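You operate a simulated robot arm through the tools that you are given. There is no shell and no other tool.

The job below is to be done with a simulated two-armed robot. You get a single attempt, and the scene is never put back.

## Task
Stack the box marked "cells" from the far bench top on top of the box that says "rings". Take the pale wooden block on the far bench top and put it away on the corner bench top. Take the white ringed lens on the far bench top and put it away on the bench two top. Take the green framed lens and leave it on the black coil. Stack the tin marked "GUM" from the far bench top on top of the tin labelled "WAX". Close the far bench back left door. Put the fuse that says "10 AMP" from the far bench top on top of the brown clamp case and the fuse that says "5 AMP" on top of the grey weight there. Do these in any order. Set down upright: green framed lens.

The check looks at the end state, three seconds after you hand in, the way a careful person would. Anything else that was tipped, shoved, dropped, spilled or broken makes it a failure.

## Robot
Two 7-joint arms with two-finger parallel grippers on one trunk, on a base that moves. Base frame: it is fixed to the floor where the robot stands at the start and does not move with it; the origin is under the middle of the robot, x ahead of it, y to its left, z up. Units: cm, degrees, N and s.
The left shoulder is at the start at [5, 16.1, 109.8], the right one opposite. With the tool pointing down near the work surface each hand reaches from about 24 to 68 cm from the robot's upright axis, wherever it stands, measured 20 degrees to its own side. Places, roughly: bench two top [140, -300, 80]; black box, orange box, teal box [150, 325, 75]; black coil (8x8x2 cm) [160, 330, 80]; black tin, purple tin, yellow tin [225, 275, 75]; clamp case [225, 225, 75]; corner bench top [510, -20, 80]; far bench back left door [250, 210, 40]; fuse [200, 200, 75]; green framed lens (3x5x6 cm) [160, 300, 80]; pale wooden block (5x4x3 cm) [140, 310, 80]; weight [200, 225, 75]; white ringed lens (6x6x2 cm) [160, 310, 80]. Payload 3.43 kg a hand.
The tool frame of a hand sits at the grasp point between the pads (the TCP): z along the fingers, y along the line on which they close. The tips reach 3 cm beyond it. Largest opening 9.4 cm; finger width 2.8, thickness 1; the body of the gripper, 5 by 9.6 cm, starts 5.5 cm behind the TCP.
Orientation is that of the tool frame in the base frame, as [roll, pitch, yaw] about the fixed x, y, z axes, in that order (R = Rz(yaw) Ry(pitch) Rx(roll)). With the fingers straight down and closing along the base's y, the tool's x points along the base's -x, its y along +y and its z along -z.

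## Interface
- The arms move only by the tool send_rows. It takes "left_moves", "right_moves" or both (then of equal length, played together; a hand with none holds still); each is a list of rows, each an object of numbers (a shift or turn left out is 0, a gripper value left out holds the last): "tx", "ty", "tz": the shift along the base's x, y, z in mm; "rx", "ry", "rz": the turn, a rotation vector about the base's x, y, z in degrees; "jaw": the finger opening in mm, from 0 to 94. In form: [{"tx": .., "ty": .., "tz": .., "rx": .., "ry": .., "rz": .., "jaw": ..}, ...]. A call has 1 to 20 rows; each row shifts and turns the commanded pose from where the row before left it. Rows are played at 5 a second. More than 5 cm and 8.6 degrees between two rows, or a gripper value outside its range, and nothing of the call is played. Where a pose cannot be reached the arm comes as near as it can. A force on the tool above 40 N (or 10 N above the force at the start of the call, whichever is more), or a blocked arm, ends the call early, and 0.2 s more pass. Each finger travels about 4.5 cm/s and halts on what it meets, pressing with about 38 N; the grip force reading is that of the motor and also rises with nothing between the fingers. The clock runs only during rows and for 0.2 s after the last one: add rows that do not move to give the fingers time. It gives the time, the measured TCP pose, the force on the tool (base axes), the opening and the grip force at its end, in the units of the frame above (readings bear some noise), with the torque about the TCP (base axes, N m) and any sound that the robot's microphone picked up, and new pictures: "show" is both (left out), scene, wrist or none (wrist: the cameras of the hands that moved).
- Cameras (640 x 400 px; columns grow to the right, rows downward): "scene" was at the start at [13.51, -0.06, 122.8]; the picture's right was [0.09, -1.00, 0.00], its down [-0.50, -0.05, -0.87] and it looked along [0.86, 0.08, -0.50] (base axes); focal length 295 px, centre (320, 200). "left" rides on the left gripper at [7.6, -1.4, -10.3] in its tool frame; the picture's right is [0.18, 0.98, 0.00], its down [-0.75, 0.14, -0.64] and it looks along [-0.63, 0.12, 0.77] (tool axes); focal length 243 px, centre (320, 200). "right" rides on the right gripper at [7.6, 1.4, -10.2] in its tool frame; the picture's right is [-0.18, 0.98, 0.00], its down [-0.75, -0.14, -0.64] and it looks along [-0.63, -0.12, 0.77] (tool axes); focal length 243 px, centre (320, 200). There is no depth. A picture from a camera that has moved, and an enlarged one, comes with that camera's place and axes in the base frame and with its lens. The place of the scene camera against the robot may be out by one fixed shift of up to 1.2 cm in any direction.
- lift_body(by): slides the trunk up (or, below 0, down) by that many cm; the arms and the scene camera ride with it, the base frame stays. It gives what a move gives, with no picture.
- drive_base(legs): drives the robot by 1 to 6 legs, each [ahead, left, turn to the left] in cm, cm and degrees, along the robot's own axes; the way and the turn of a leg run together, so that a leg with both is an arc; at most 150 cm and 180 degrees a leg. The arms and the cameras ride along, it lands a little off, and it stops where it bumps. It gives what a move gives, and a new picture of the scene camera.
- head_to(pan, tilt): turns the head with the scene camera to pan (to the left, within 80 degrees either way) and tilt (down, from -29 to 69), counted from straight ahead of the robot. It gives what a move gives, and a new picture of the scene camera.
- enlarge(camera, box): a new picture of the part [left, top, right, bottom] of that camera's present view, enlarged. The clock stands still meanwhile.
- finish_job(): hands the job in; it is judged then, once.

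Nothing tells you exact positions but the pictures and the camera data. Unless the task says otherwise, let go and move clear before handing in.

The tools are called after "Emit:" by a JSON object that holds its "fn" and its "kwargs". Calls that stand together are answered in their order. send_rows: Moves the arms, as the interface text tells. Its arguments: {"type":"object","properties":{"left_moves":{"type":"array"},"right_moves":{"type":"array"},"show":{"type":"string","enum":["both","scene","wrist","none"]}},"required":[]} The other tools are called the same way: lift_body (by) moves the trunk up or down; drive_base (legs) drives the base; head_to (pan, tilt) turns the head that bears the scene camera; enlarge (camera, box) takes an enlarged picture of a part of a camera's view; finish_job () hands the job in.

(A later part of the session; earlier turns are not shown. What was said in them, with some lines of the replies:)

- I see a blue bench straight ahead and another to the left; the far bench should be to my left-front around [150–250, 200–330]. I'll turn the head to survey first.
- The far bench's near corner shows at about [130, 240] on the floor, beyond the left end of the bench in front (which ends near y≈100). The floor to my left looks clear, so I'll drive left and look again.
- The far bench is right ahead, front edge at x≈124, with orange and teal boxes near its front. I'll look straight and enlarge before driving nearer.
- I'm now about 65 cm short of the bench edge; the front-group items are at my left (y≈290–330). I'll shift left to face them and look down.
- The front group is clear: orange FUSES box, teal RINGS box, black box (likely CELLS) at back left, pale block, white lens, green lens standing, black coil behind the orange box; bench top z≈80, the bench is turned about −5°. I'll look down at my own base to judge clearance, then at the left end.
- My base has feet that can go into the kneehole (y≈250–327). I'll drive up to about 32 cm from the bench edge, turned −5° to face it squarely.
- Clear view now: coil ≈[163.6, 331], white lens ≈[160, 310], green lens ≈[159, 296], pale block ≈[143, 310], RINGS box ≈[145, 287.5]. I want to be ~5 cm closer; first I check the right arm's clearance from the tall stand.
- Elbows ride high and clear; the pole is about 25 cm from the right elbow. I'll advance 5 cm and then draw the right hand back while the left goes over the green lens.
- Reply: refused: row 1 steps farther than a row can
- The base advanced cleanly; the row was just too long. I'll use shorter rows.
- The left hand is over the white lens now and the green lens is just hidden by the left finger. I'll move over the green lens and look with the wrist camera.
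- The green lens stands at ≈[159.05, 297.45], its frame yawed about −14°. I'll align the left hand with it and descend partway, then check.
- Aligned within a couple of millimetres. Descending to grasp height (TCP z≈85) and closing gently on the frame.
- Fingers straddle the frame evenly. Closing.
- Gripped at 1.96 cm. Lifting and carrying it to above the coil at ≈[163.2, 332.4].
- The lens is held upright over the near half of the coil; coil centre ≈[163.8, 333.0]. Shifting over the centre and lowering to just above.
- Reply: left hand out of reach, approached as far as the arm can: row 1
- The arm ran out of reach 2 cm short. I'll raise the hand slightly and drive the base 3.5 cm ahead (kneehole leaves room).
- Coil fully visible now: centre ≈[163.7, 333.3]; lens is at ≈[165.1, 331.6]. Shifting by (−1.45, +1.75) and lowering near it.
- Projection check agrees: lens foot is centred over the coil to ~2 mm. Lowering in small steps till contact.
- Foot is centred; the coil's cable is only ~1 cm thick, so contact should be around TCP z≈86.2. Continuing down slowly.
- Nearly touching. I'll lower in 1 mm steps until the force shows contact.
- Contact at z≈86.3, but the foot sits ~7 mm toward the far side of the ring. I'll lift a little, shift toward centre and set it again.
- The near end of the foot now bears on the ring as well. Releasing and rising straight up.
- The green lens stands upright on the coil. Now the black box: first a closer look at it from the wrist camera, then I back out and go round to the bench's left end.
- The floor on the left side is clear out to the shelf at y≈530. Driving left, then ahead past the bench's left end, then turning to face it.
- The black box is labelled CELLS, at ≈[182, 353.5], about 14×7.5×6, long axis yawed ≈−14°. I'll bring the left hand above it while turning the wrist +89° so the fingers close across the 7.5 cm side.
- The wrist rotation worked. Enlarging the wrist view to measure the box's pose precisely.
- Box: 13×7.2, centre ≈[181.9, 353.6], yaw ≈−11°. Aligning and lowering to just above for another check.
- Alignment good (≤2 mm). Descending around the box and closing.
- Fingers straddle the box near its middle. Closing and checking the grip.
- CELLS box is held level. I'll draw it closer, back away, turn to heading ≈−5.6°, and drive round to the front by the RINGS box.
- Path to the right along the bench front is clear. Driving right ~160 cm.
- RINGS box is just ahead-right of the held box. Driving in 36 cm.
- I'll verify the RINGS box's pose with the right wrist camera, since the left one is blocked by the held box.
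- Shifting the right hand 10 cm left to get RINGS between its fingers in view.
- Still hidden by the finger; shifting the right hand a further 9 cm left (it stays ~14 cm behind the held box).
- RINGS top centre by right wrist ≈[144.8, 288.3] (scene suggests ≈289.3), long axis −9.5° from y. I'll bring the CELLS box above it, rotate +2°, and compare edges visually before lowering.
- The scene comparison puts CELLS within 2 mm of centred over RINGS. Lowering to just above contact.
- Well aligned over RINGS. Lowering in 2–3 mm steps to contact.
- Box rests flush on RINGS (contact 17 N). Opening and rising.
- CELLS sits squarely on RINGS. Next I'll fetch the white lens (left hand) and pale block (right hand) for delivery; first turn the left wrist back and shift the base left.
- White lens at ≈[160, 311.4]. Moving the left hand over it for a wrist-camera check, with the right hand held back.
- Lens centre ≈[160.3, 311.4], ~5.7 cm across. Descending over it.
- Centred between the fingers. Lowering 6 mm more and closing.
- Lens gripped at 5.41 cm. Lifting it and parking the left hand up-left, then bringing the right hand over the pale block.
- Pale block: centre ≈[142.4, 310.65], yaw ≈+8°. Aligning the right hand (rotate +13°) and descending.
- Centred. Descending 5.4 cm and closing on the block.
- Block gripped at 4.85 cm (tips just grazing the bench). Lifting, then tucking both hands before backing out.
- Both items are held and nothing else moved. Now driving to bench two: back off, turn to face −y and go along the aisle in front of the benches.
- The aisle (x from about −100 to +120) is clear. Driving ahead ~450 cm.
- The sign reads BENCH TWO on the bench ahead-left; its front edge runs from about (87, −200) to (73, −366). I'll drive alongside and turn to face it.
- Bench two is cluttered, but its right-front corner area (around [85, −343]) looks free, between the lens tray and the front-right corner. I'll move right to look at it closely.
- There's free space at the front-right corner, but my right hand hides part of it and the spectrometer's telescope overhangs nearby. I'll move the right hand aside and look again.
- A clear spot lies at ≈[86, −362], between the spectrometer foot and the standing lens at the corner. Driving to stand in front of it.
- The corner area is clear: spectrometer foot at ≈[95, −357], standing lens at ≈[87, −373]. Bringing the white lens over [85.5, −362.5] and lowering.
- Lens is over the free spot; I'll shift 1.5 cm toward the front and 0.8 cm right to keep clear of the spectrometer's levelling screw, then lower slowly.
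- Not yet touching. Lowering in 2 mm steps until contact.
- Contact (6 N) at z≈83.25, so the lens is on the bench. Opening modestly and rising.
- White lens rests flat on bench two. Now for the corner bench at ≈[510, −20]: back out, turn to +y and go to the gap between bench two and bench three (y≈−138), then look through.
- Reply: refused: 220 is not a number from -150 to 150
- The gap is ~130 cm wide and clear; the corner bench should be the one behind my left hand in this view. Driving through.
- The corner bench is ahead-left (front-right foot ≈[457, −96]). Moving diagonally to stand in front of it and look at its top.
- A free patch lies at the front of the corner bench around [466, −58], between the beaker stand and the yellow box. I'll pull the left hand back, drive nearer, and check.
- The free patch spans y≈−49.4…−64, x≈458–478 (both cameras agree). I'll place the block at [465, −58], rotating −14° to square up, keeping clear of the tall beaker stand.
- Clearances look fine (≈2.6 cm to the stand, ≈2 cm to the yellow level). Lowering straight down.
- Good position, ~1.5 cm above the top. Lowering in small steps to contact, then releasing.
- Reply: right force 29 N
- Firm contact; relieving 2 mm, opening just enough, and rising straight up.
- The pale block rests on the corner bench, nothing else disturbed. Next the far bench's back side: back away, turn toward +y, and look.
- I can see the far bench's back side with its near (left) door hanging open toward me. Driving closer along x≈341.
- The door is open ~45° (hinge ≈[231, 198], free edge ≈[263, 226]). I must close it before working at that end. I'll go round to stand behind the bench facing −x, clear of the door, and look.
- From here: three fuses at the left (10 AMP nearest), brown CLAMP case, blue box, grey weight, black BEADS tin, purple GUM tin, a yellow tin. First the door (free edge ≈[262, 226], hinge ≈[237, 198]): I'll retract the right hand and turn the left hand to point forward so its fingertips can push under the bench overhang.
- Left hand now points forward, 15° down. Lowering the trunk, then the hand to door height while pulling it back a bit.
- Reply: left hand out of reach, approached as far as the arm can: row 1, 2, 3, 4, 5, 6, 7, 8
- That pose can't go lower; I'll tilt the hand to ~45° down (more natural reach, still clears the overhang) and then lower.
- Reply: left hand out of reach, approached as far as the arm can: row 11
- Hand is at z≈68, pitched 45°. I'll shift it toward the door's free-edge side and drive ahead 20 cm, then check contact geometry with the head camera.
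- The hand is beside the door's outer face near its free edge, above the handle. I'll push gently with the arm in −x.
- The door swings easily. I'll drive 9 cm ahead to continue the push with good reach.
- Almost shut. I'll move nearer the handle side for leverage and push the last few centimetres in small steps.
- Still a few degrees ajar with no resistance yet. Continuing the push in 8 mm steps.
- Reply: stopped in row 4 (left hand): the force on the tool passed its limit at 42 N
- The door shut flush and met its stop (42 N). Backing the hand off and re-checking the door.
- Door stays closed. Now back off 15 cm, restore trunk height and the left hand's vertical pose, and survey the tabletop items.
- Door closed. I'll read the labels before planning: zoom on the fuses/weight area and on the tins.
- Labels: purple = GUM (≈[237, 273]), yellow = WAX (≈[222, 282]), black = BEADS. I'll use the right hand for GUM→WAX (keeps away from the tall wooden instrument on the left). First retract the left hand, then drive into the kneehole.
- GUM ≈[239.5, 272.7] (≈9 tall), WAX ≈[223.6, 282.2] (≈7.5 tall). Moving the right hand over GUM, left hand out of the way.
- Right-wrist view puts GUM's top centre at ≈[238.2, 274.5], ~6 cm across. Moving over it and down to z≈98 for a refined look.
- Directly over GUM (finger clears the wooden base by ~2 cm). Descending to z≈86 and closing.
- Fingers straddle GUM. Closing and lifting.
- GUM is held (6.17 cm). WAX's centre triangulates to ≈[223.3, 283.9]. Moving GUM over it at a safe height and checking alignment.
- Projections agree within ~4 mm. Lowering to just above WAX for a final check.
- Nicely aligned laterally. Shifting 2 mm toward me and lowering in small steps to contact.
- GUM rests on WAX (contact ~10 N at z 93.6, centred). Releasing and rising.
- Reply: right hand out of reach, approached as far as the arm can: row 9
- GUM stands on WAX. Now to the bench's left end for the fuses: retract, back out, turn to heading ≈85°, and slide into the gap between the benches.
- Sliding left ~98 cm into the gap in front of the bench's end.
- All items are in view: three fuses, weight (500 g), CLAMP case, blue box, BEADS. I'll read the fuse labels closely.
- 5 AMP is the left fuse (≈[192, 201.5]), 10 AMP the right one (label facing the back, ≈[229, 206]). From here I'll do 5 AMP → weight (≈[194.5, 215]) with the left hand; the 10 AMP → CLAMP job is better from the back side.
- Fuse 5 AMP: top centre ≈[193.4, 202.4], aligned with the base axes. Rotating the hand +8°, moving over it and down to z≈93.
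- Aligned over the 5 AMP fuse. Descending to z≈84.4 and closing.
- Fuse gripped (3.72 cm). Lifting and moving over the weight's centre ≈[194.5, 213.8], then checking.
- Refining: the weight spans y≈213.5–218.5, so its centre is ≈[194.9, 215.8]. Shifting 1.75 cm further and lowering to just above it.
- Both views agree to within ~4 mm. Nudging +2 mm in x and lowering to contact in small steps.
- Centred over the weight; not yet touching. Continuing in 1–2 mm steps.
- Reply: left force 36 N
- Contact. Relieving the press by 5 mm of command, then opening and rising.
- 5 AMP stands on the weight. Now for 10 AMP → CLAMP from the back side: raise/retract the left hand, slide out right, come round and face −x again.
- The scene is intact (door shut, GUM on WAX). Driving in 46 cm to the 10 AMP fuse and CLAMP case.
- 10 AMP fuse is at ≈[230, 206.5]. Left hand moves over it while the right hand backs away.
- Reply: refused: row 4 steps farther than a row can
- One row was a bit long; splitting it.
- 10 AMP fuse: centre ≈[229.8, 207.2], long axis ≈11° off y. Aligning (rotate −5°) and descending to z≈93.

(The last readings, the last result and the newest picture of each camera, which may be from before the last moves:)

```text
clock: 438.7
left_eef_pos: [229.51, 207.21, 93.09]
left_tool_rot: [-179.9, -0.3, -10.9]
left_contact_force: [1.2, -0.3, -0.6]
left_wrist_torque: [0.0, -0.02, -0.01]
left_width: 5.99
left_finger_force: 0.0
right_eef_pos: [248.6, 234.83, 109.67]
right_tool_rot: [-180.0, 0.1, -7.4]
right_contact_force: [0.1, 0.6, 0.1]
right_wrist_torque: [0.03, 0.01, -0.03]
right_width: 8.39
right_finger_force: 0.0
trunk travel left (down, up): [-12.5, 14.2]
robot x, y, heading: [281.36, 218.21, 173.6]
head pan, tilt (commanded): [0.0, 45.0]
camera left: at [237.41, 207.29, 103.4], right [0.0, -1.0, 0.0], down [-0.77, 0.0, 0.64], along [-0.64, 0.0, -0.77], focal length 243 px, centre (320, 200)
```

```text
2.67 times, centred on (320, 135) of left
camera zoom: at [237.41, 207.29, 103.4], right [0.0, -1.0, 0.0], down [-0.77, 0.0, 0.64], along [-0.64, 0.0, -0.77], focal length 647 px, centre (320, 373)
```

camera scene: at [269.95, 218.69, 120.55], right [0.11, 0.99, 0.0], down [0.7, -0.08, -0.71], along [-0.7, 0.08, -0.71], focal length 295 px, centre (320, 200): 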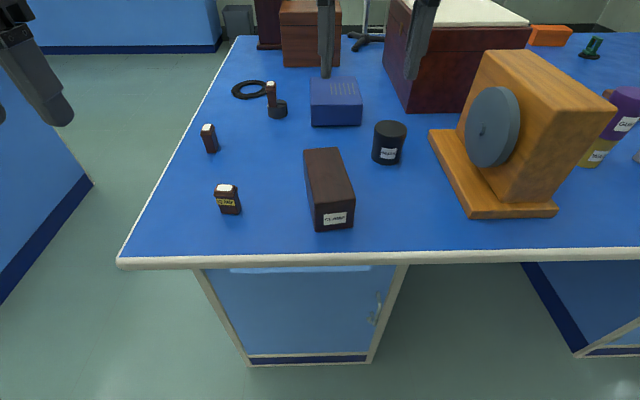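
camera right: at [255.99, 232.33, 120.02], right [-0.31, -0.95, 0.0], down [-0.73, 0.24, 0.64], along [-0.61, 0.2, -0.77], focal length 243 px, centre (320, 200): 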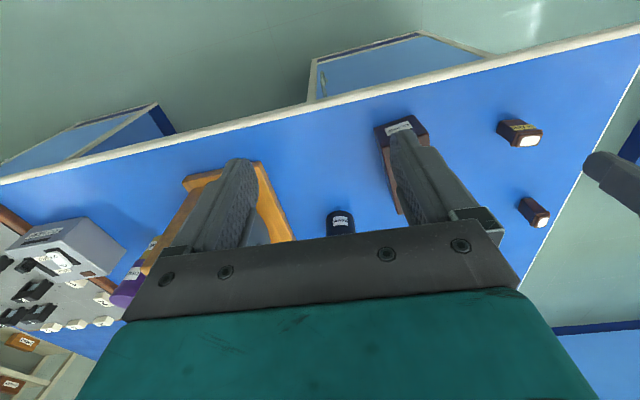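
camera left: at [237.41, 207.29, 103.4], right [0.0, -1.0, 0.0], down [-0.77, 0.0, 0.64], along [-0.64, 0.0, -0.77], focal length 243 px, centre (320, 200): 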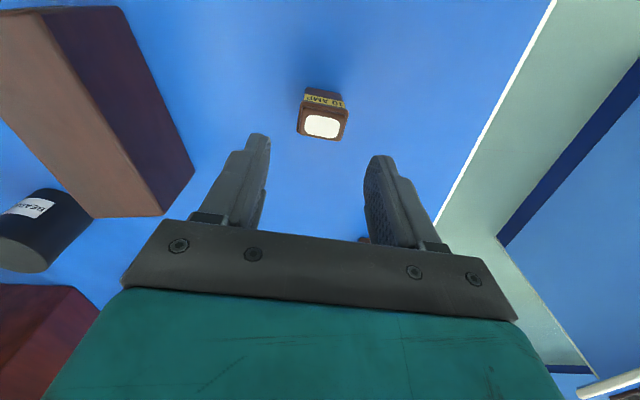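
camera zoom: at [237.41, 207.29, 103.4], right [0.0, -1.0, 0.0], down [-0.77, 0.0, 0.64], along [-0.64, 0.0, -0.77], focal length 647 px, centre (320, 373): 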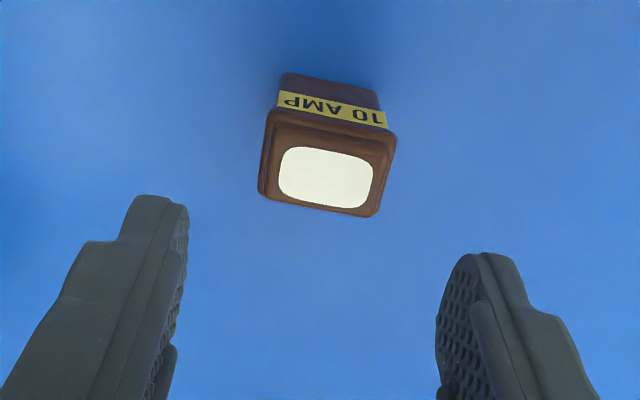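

Aligned. Descending and closing on the 10 AMP fuse.

Emit:
{"fn": "send_rows", "kwargs": {"left_moves": [{"tx": 3, "tz": -45}, {"tz": -41}, {}, {"jaw": 30}, {"jaw": 20}, {"jaw": 20}, {"jaw": 20}, {}], "show": "wrist"}}

Emit:
{"fn": "enlarge", "kwargs": {"camera": "scene", "box": [160, 120, 360, 270]}}

```text
clock: 440.5
left_eef_pos: [230.13, 207.37, 84.7]
left_tool_rot: [-179.9, -0.3, -10.9]
left_contact_force: [-0.4, -0.1, 0.8]
left_wrist_torque: [-0.01, 0.03, 0.0]
left_width: 3.73
left_finger_force: 37.8
right_eef_pos: [248.57, 234.75, 109.7]
right_tool_rot: [-179.9, 0.1, -7.4]
right_contact_force: [0.8, -1.4, 0.1]
right_wrist_torque: [0.01, -0.02, 0.03]
right_width: 8.41
right_finger_force: 0.1
trunk travel left (down, up): [-12.5, 14.2]
robot x, y, heading: [281.4, 218.16, 174.0]
head pan, tilt (commanded): [0.0, 45.0]
camera left: at [237.88, 207.4, 94.85], right [0.0, -1.0, 0.0], down [-0.77, 0.0, 0.64], along [-0.64, 0.0, -0.77], focal length 243 px, centre (320, 200)
```

left: 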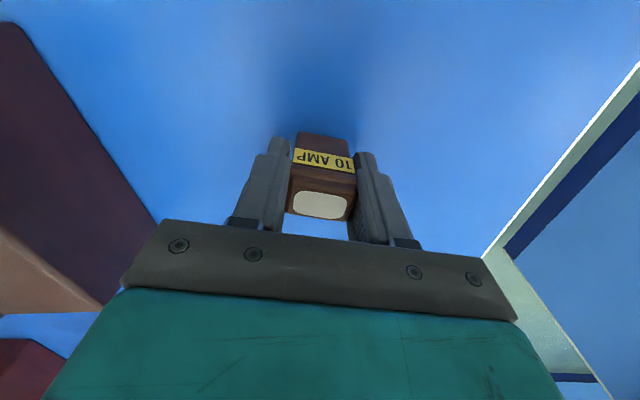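

```text
2.67 times, centred on (260, 195) of scene
camera zoom: at [269.95, 218.69, 120.55], right [0.11, 0.99, 0.0], down [0.7, -0.08, -0.71], along [-0.7, 0.08, -0.71], focal length 787 px, centre (480, 213)
```

zoom: 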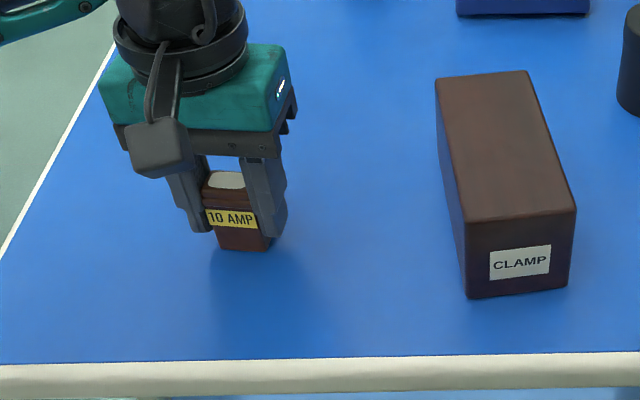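

Fuse gripped (3.73 cm). CLAMP top spans ≈ x 222–237, y 221.5–228.5 (+offset), centre ≈[229.8, 225.6]. Lifting and moving over it; right hand further away.

Emit:
{"fn": "send_rows", "kwargs": {"left_moves": [{"tz": 40}, {"tz": 45}, {"tz": 40}, {"ty": 45}, {"ty": 45}, {"ty": 45}, {"ty": 48}, {}, {}], "right_moves": [{"ty": 40, "tx": 10}, {"ty": 40, "tx": 10}, {"ty": 20, "tx": 20}, {}, {}, {}, {}, {}, {}], "show": "both"}}

Emit:
{"fn": "enlarge", "kwargs": {"camera": "scene", "box": [230, 90, 430, 240]}}

```text
clock: 442.5
left_eef_pos: [230.08, 225.8, 96.86]
left_tool_rot: [-179.9, -0.3, -10.9]
left_contact_force: [-0.6, 0.1, -0.5]
left_wrist_torque: [0.02, -0.05, -0.01]
left_width: 3.72
left_finger_force: 37.5
right_eef_pos: [252.63, 244.89, 109.42]
right_tool_rot: [-180.0, 0.1, -7.4]
right_contact_force: [0.1, 0.1, 0.7]
right_wrist_torque: [-0.02, 0.0, 0.0]
right_width: 8.4
right_finger_force: 0.0
trunk travel left (down, up): [-12.5, 14.2]
robot x, y, heading: [281.45, 218.18, 174.1]
head pan, tilt (commanded): [0.0, 45.0]
camera scene: at [269.95, 218.69, 120.55], right [0.11, 0.99, 0.0], down [0.7, -0.08, -0.71], along [-0.7, 0.08, -0.71], focal length 295 px, centre (320, 200)
camera right: at [260.01, 242.43, 119.75], right [-0.31, -0.95, 0.0], down [-0.73, 0.24, 0.64], along [-0.61, 0.2, -0.77], focal length 243 px, centre (320, 200)
camera left: at [237.87, 225.88, 107.22], right [0.0, -1.0, 0.0], down [-0.77, 0.0, 0.64], along [-0.64, 0.0, -0.77], focal length 243 px, centre (320, 200)
```

scene: 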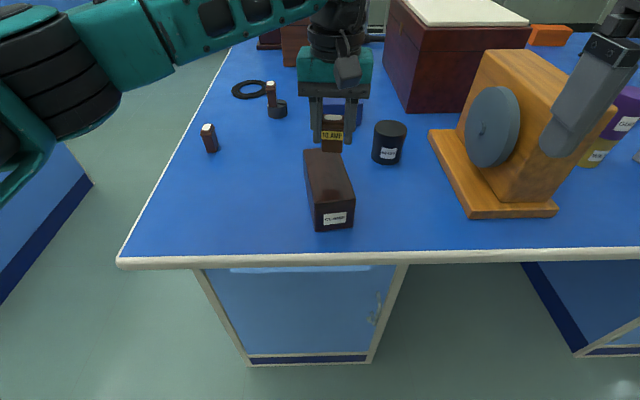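
right: 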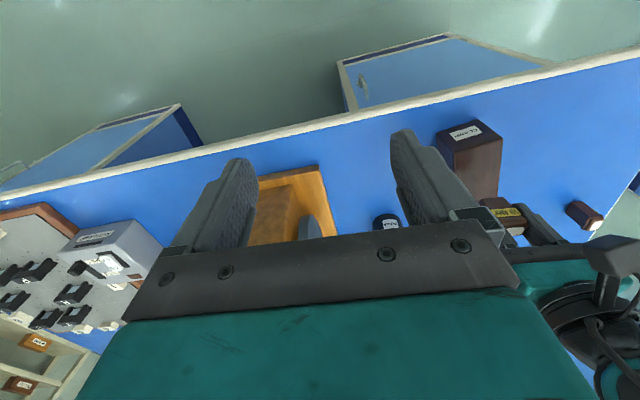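
left: 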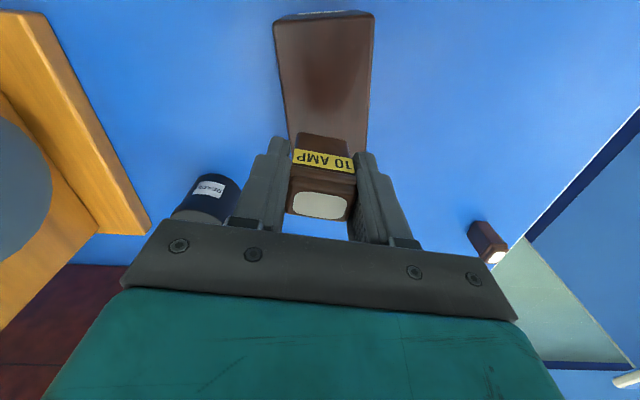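

```text
2.67 times, centred on (330, 165) of scene
camera zoom: at [269.95, 218.69, 120.55], right [0.11, 0.99, 0.0], down [0.7, -0.08, -0.71], along [-0.7, 0.08, -0.71], focal length 787 px, centre (293, 293)
```

zoom: 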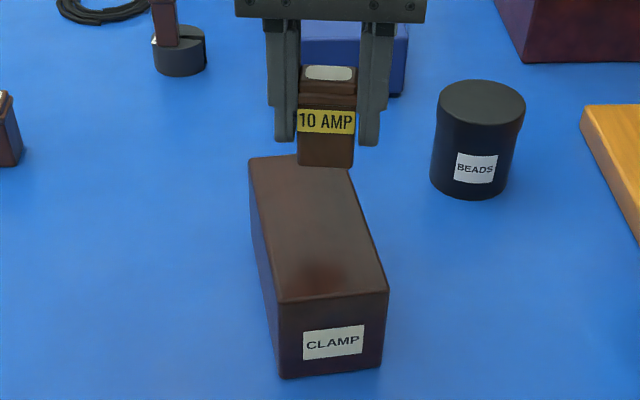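

Wrist view: CLAMP's near end is at x≈236.8, y 222.4–228.8, so the fuse is well centred. Lowering to contact.

Emit:
{"fn": "send_rows", "kwargs": {"left_moves": [{"tz": -40}, {}, {"tz": -5}, {}, {"tz": -3}, {}, {"tz": -2}, {}], "show": "none"}}

Emit:
{"fn": "enlarge", "kwargs": {"camera": "scene", "box": [260, 110, 380, 240]}}

```text
clock: 444.3
left_eef_pos: [230.19, 225.65, 92.04]
left_tool_rot: [-179.9, -0.2, -10.9]
left_contact_force: [-0.6, 0.4, 6.5]
left_wrist_torque: [-0.06, 0.05, -0.03]
left_width: 3.7
left_finger_force: 38.2
right_eef_pos: [252.72, 244.83, 109.46]
right_tool_rot: [-180.0, 0.1, -7.5]
right_contact_force: [-0.3, -0.3, -0.8]
right_wrist_torque: [-0.02, 0.01, 0.04]
right_width: 8.4
right_finger_force: 0.1
trunk travel left (down, up): [-12.5, 14.2]
robot x, y, heading: [281.36, 218.1, 174.0]
head pan, tilt (commanded): [0.0, 45.0]
```

```text
3.08 times, centred on (320, 175) of scene
camera zoom: at [269.98, 218.68, 120.56], right [0.11, 0.99, 0.0], down [0.7, -0.08, -0.71], along [-0.7, 0.08, -0.71], focal length 908 px, centre (320, 277)
```

zoom: 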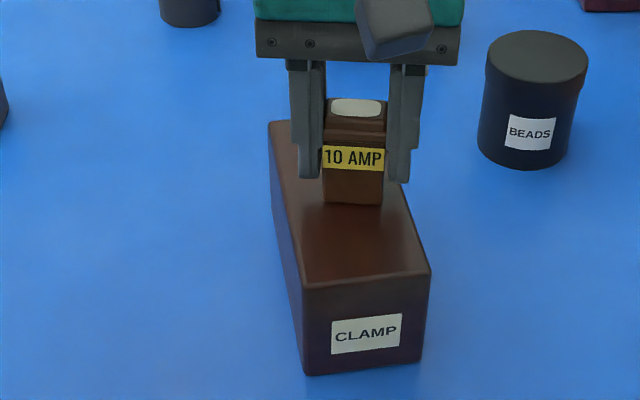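

The fuse rests on CLAMP (6.5 N). Opening and rising.

Emit:
{"fn": "send_rows", "kwargs": {"left_moves": [{"jaw": 45}, {"jaw": 56}, {}, {"tz": 30}, {"tz": 40}, {"tz": 40}, {"tz": 40}, {}], "show": "wrist"}}

Emit:
{"fn": "enlarge", "kwargs": {"camera": "scene", "box": [260, 110, 380, 240]}}

```text
clock: 446.1
left_eef_pos: [229.92, 225.65, 106.8]
left_tool_rot: [-179.9, -0.4, -10.9]
left_contact_force: [-0.2, 0.1, -0.2]
left_wrist_torque: [0.0, 0.0, -0.01]
left_width: 5.61
left_finger_force: 0.1
right_eef_pos: [252.51, 244.85, 109.39]
right_tool_rot: [179.9, 0.2, -7.4]
right_contact_force: [-0.4, -0.2, 0.3]
right_wrist_torque: [0.01, 0.0, -0.03]
right_width: 8.38
right_finger_force: 0.1
trunk travel left (down, up): [-12.5, 14.2]
robot x, y, heading: [281.87, 218.19, 173.9]
head pan, tilt (commanded): [0.0, 45.0]
camera left: at [237.7, 225.67, 117.18], right [-0.01, -1.0, 0.0], down [-0.77, 0.0, 0.64], along [-0.64, 0.0, -0.77], focal length 243 px, centre (320, 200)
```

left: 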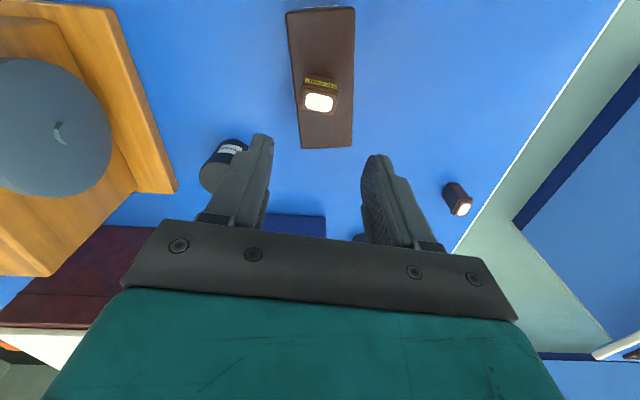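

```text
3.08 times, centred on (320, 175) of scene
camera zoom: at [269.94, 218.68, 120.54], right [0.11, 0.99, 0.0], down [0.7, -0.08, -0.71], along [-0.7, 0.08, -0.71], focal length 908 px, centre (320, 277)
```

zoom: 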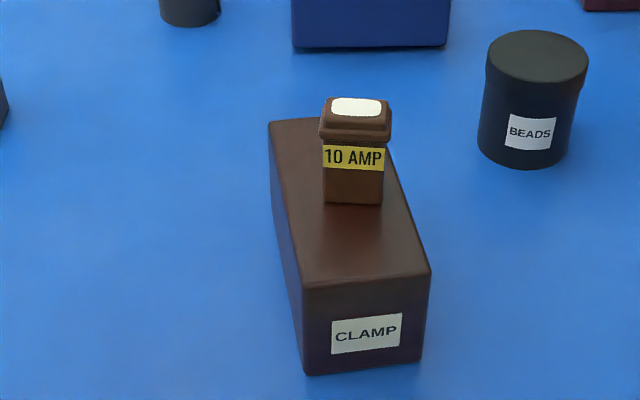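

10 AMP stands on the CLAMP case. Now I back away and verify the whole bench before handing in.

Emit:
{"fn": "send_rows", "kwargs": {"left_moves": [{"tx": 40, "ty": -15}, {"tx": 45, "ty": -15}, {"tx": 45}, {}], "right_moves": [{"tx": 30}, {"tx": 30}, {}, {}], "show": "none"}}

Emit:
{"fn": "drive_base", "kwargs": {"legs": [[-55, 0, 0]]}}

Emit:
{"fn": "head_to", "kwargs": {"pan": -10, "tilt": 25}}

Emit:
{"fn": "enlarge", "kwargs": {"camera": "scene", "box": [100, 80, 580, 340]}}

Emit:
{"fn": "enlarge", "kwargs": {"camera": "scene", "box": [400, 100, 560, 200]}}

```text
clock: 447.1
left_eef_pos: [243.17, 222.8, 106.86]
left_tool_rot: [-179.9, -0.3, -10.8]
left_contact_force: [0.2, -0.6, -0.3]
left_wrist_torque: [0.01, 0.03, -0.02]
left_width: 5.61
left_finger_force: 0.1
right_eef_pos: [258.47, 244.65, 109.37]
right_tool_rot: [180.0, 0.1, -7.4]
right_contact_force: [-0.3, -0.4, -1.0]
right_wrist_torque: [0.01, -0.01, -0.04]
right_width: 8.38
right_finger_force: 0.0
trunk travel left (down, up): [-12.5, 14.2]
robot x, y, heading: [281.68, 218.48, 173.8]
head pan, tilt (commanded): [0.0, 45.0]
```

```text
clock: 450.3
left_eef_pos: [297.13, 216.8, 106.89]
left_tool_rot: [-179.9, -0.2, -10.5]
left_contact_force: [0.1, 0.2, -0.3]
left_wrist_torque: [0.01, 0.0, 0.01]
left_width: 5.6
left_finger_force: 0.1
right_eef_pos: [312.25, 238.86, 109.51]
right_tool_rot: [-179.9, 0.1, -7.2]
right_contact_force: [0.7, 0.7, -0.9]
right_wrist_torque: [-0.03, 0.02, -0.01]
right_width: 8.37
right_finger_force: 0.1
trunk travel left (down, up): [-12.5, 14.2]
robot x, y, heading: [335.25, 212.32, 174.1]
head pan, tilt (commanded): [0.0, 45.0]
camera scene: at [323.91, 212.9, 120.55], right [0.1, 0.99, 0.0], down [0.7, -0.07, -0.71], along [-0.7, 0.07, -0.71], focal length 295 px, centre (320, 200)
```

scene: 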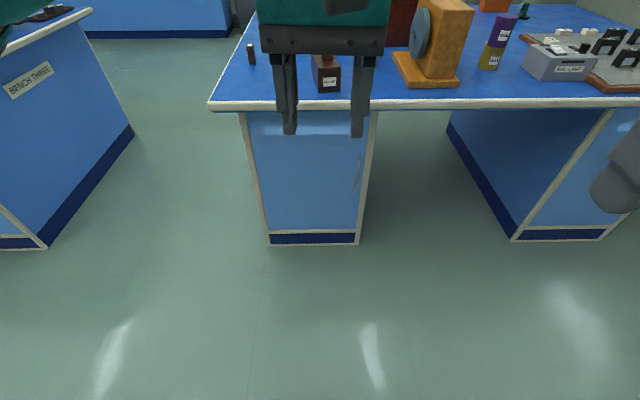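

```text
clock: 451.1
left_eef_pos: [296.98, 216.84, 106.96]
left_tool_rot: [-179.9, -0.3, -10.5]
left_contact_force: [1.3, 0.7, -0.7]
left_wrist_torque: [0.0, -0.05, -0.02]
left_width: 5.6
left_finger_force: 0.0
right_eef_pos: [312.33, 238.89, 109.36]
right_tool_rot: [-179.9, 0.1, -7.2]
right_contact_force: [0.4, -0.4, -0.4]
right_wrist_torque: [0.0, 0.0, 0.0]
right_width: 8.37
right_finger_force: 0.1
trunk travel left (down, up): [-12.5, 14.2]
robot x, y, heading: [335.45, 212.75, 174.1]
head pan, tilt (commanded): [-10.0, 25.0]
camera scene: at [323.12, 214.58, 123.6], right [0.27, 0.96, 0.0], down [0.41, -0.12, -0.91], along [-0.87, 0.25, -0.42], focal length 295 px, centre (320, 200)
```

scene: 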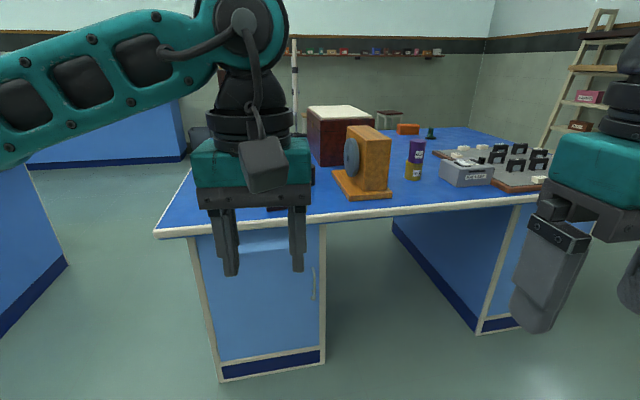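

```text
1.33 times, centred on (340, 210) of scene
camera zoom: at [323.12, 214.58, 123.6], right [0.27, 0.96, 0.0], down [0.41, -0.12, -0.91], along [-0.87, 0.25, -0.42], focal length 394 px, centre (293, 187)
```

zoom: 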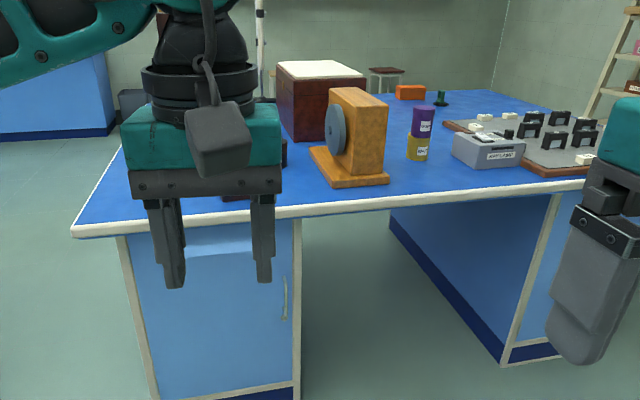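

```text
4.00 times, centred on (480, 150) of scene
camera zoom: at [323.12, 214.58, 123.6], right [0.27, 0.96, 0.0], down [0.41, -0.12, -0.91], along [-0.87, 0.25, -0.42], focal length 1181 px, centre (-320, 400)
```

zoom: 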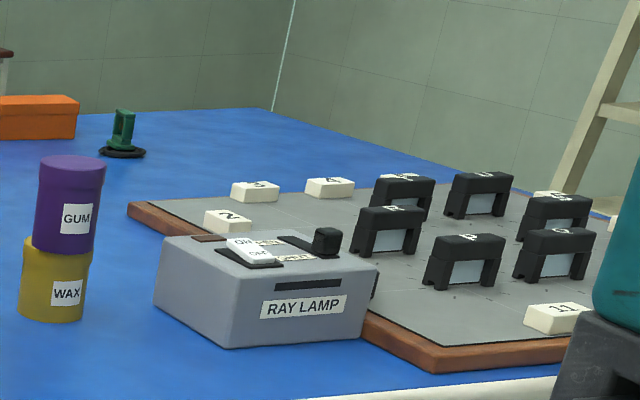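

Door shut, GUM on WAX, green lens upright on the coil. One last look at the fuses with the left hand moved aside.

Emit:
{"fn": "send_rows", "kwargs": {"left_moves": [{"ty": -45}, {"ty": -45}, {"ty": -45}, {}], "show": "none"}}

Emit:
{"fn": "head_to", "kwargs": {"pan": 0, "tilt": 30}}

Emit:
{"fn": "enlarge", "kwargs": {"camera": "scene", "box": [220, 90, 420, 330]}}

```text
clock: 452.1
left_eef_pos: [296.91, 203.43, 106.96]
left_tool_rot: [-179.9, -0.3, -10.6]
left_contact_force: [0.0, -0.4, 0.7]
left_wrist_torque: [-0.03, -0.01, -0.03]
left_width: 5.61
left_finger_force: 0.3
right_eef_pos: [312.32, 238.92, 109.32]
right_tool_rot: [180.0, 0.0, -7.3]
right_contact_force: [0.1, 0.3, -1.2]
right_wrist_torque: [0.0, 0.02, 0.01]
right_width: 8.4
right_finger_force: 0.0
trunk travel left (down, up): [-12.5, 14.2]
robot x, y, heading: [335.45, 212.54, 174.0]
head pan, tilt (commanded): [-10.0, 25.0]
```

```text
clock: 452.8
left_eef_pos: [297.02, 203.42, 107.02]
left_tool_rot: [-179.9, -0.3, -10.6]
left_contact_force: [0.1, 0.3, 0.4]
left_wrist_torque: [0.0, 0.01, -0.01]
left_width: 5.62
left_finger_force: 0.0
right_eef_pos: [312.26, 238.9, 109.39]
right_tool_rot: [179.9, 0.1, -7.2]
right_contact_force: [0.0, 0.1, 0.0]
right_wrist_torque: [-0.01, 0.0, -0.01]
right_width: 8.39
right_finger_force: 0.0
trunk travel left (down, up): [-12.5, 14.2]
robot x, y, heading: [335.54, 212.7, 174.1]
head pan, tilt (commanded): [0.0, 30.0]
camera scene: at [322.98, 213.0, 122.81], right [0.1, 0.99, 0.0], down [0.5, -0.05, -0.87], along [-0.86, 0.09, -0.5], focal length 295 px, centre (320, 200)
```

scene: 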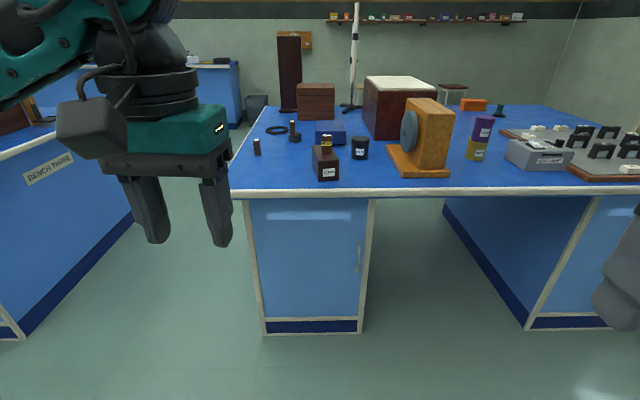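

```text
1.67 times, centred on (320, 210) of scene
camera zoom: at [322.98, 213.0, 122.81], right [0.1, 0.99, 0.0], down [0.5, -0.05, -0.87], along [-0.86, 0.09, -0.5], focal length 492 px, centre (320, 183)
```

zoom: 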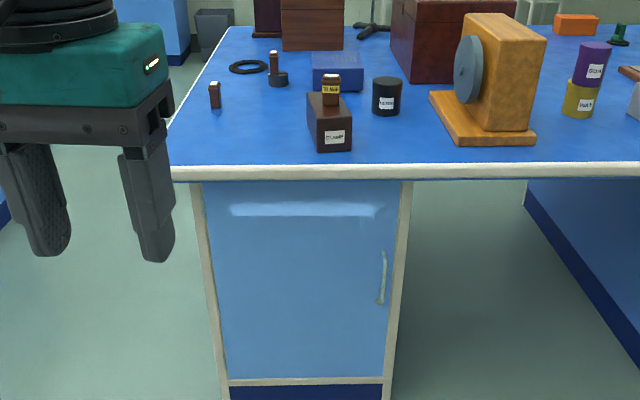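

The far bench checks out from here: the door is shut, 10 AMP stands on CLAMP, 5 AMP on the grey weight, GUM on WAX, and the green lens upright on the coil. I saw CELLS on RINGS, the white lens on bench two and the pale block on the corner bench when I placed them. Both hands are empty and clear, so I'm handing in.

Emit:
{"fn": "finish_job", "kwargs": {}}

```text
The job is handed in.
```

I handed the job in with all eight parts done. I wasn't told the result of the check.

| Item | Where it ended up |
|---|---|
| "cells" box | on top of the "rings" box, sitting flush |
| Pale wooden block | on the corner bench top, at a clear spot near the front edge |
| White ringed lens | flat on bench two, near its front-right corner |
| Green framed lens | standing upright on the black coil |
| "GUM" tin | on top of the "WAX" tin |
| Far bench back left door | pushed shut, and still shut on my last look |
| "10 AMP" fuse | standing on the brown clamp case |
| "5 AMP" fuse | standing on the grey weight |

My last look, from behind the far bench, covered the door, both fuses, the tins and the green lens. I saw the "cells" box, the white lens and the pale block in place just after setting each down, but didn't go back to check them again. I saw nothing else tipped, moved or dropped. Both hands were empty and clear when I handed in.
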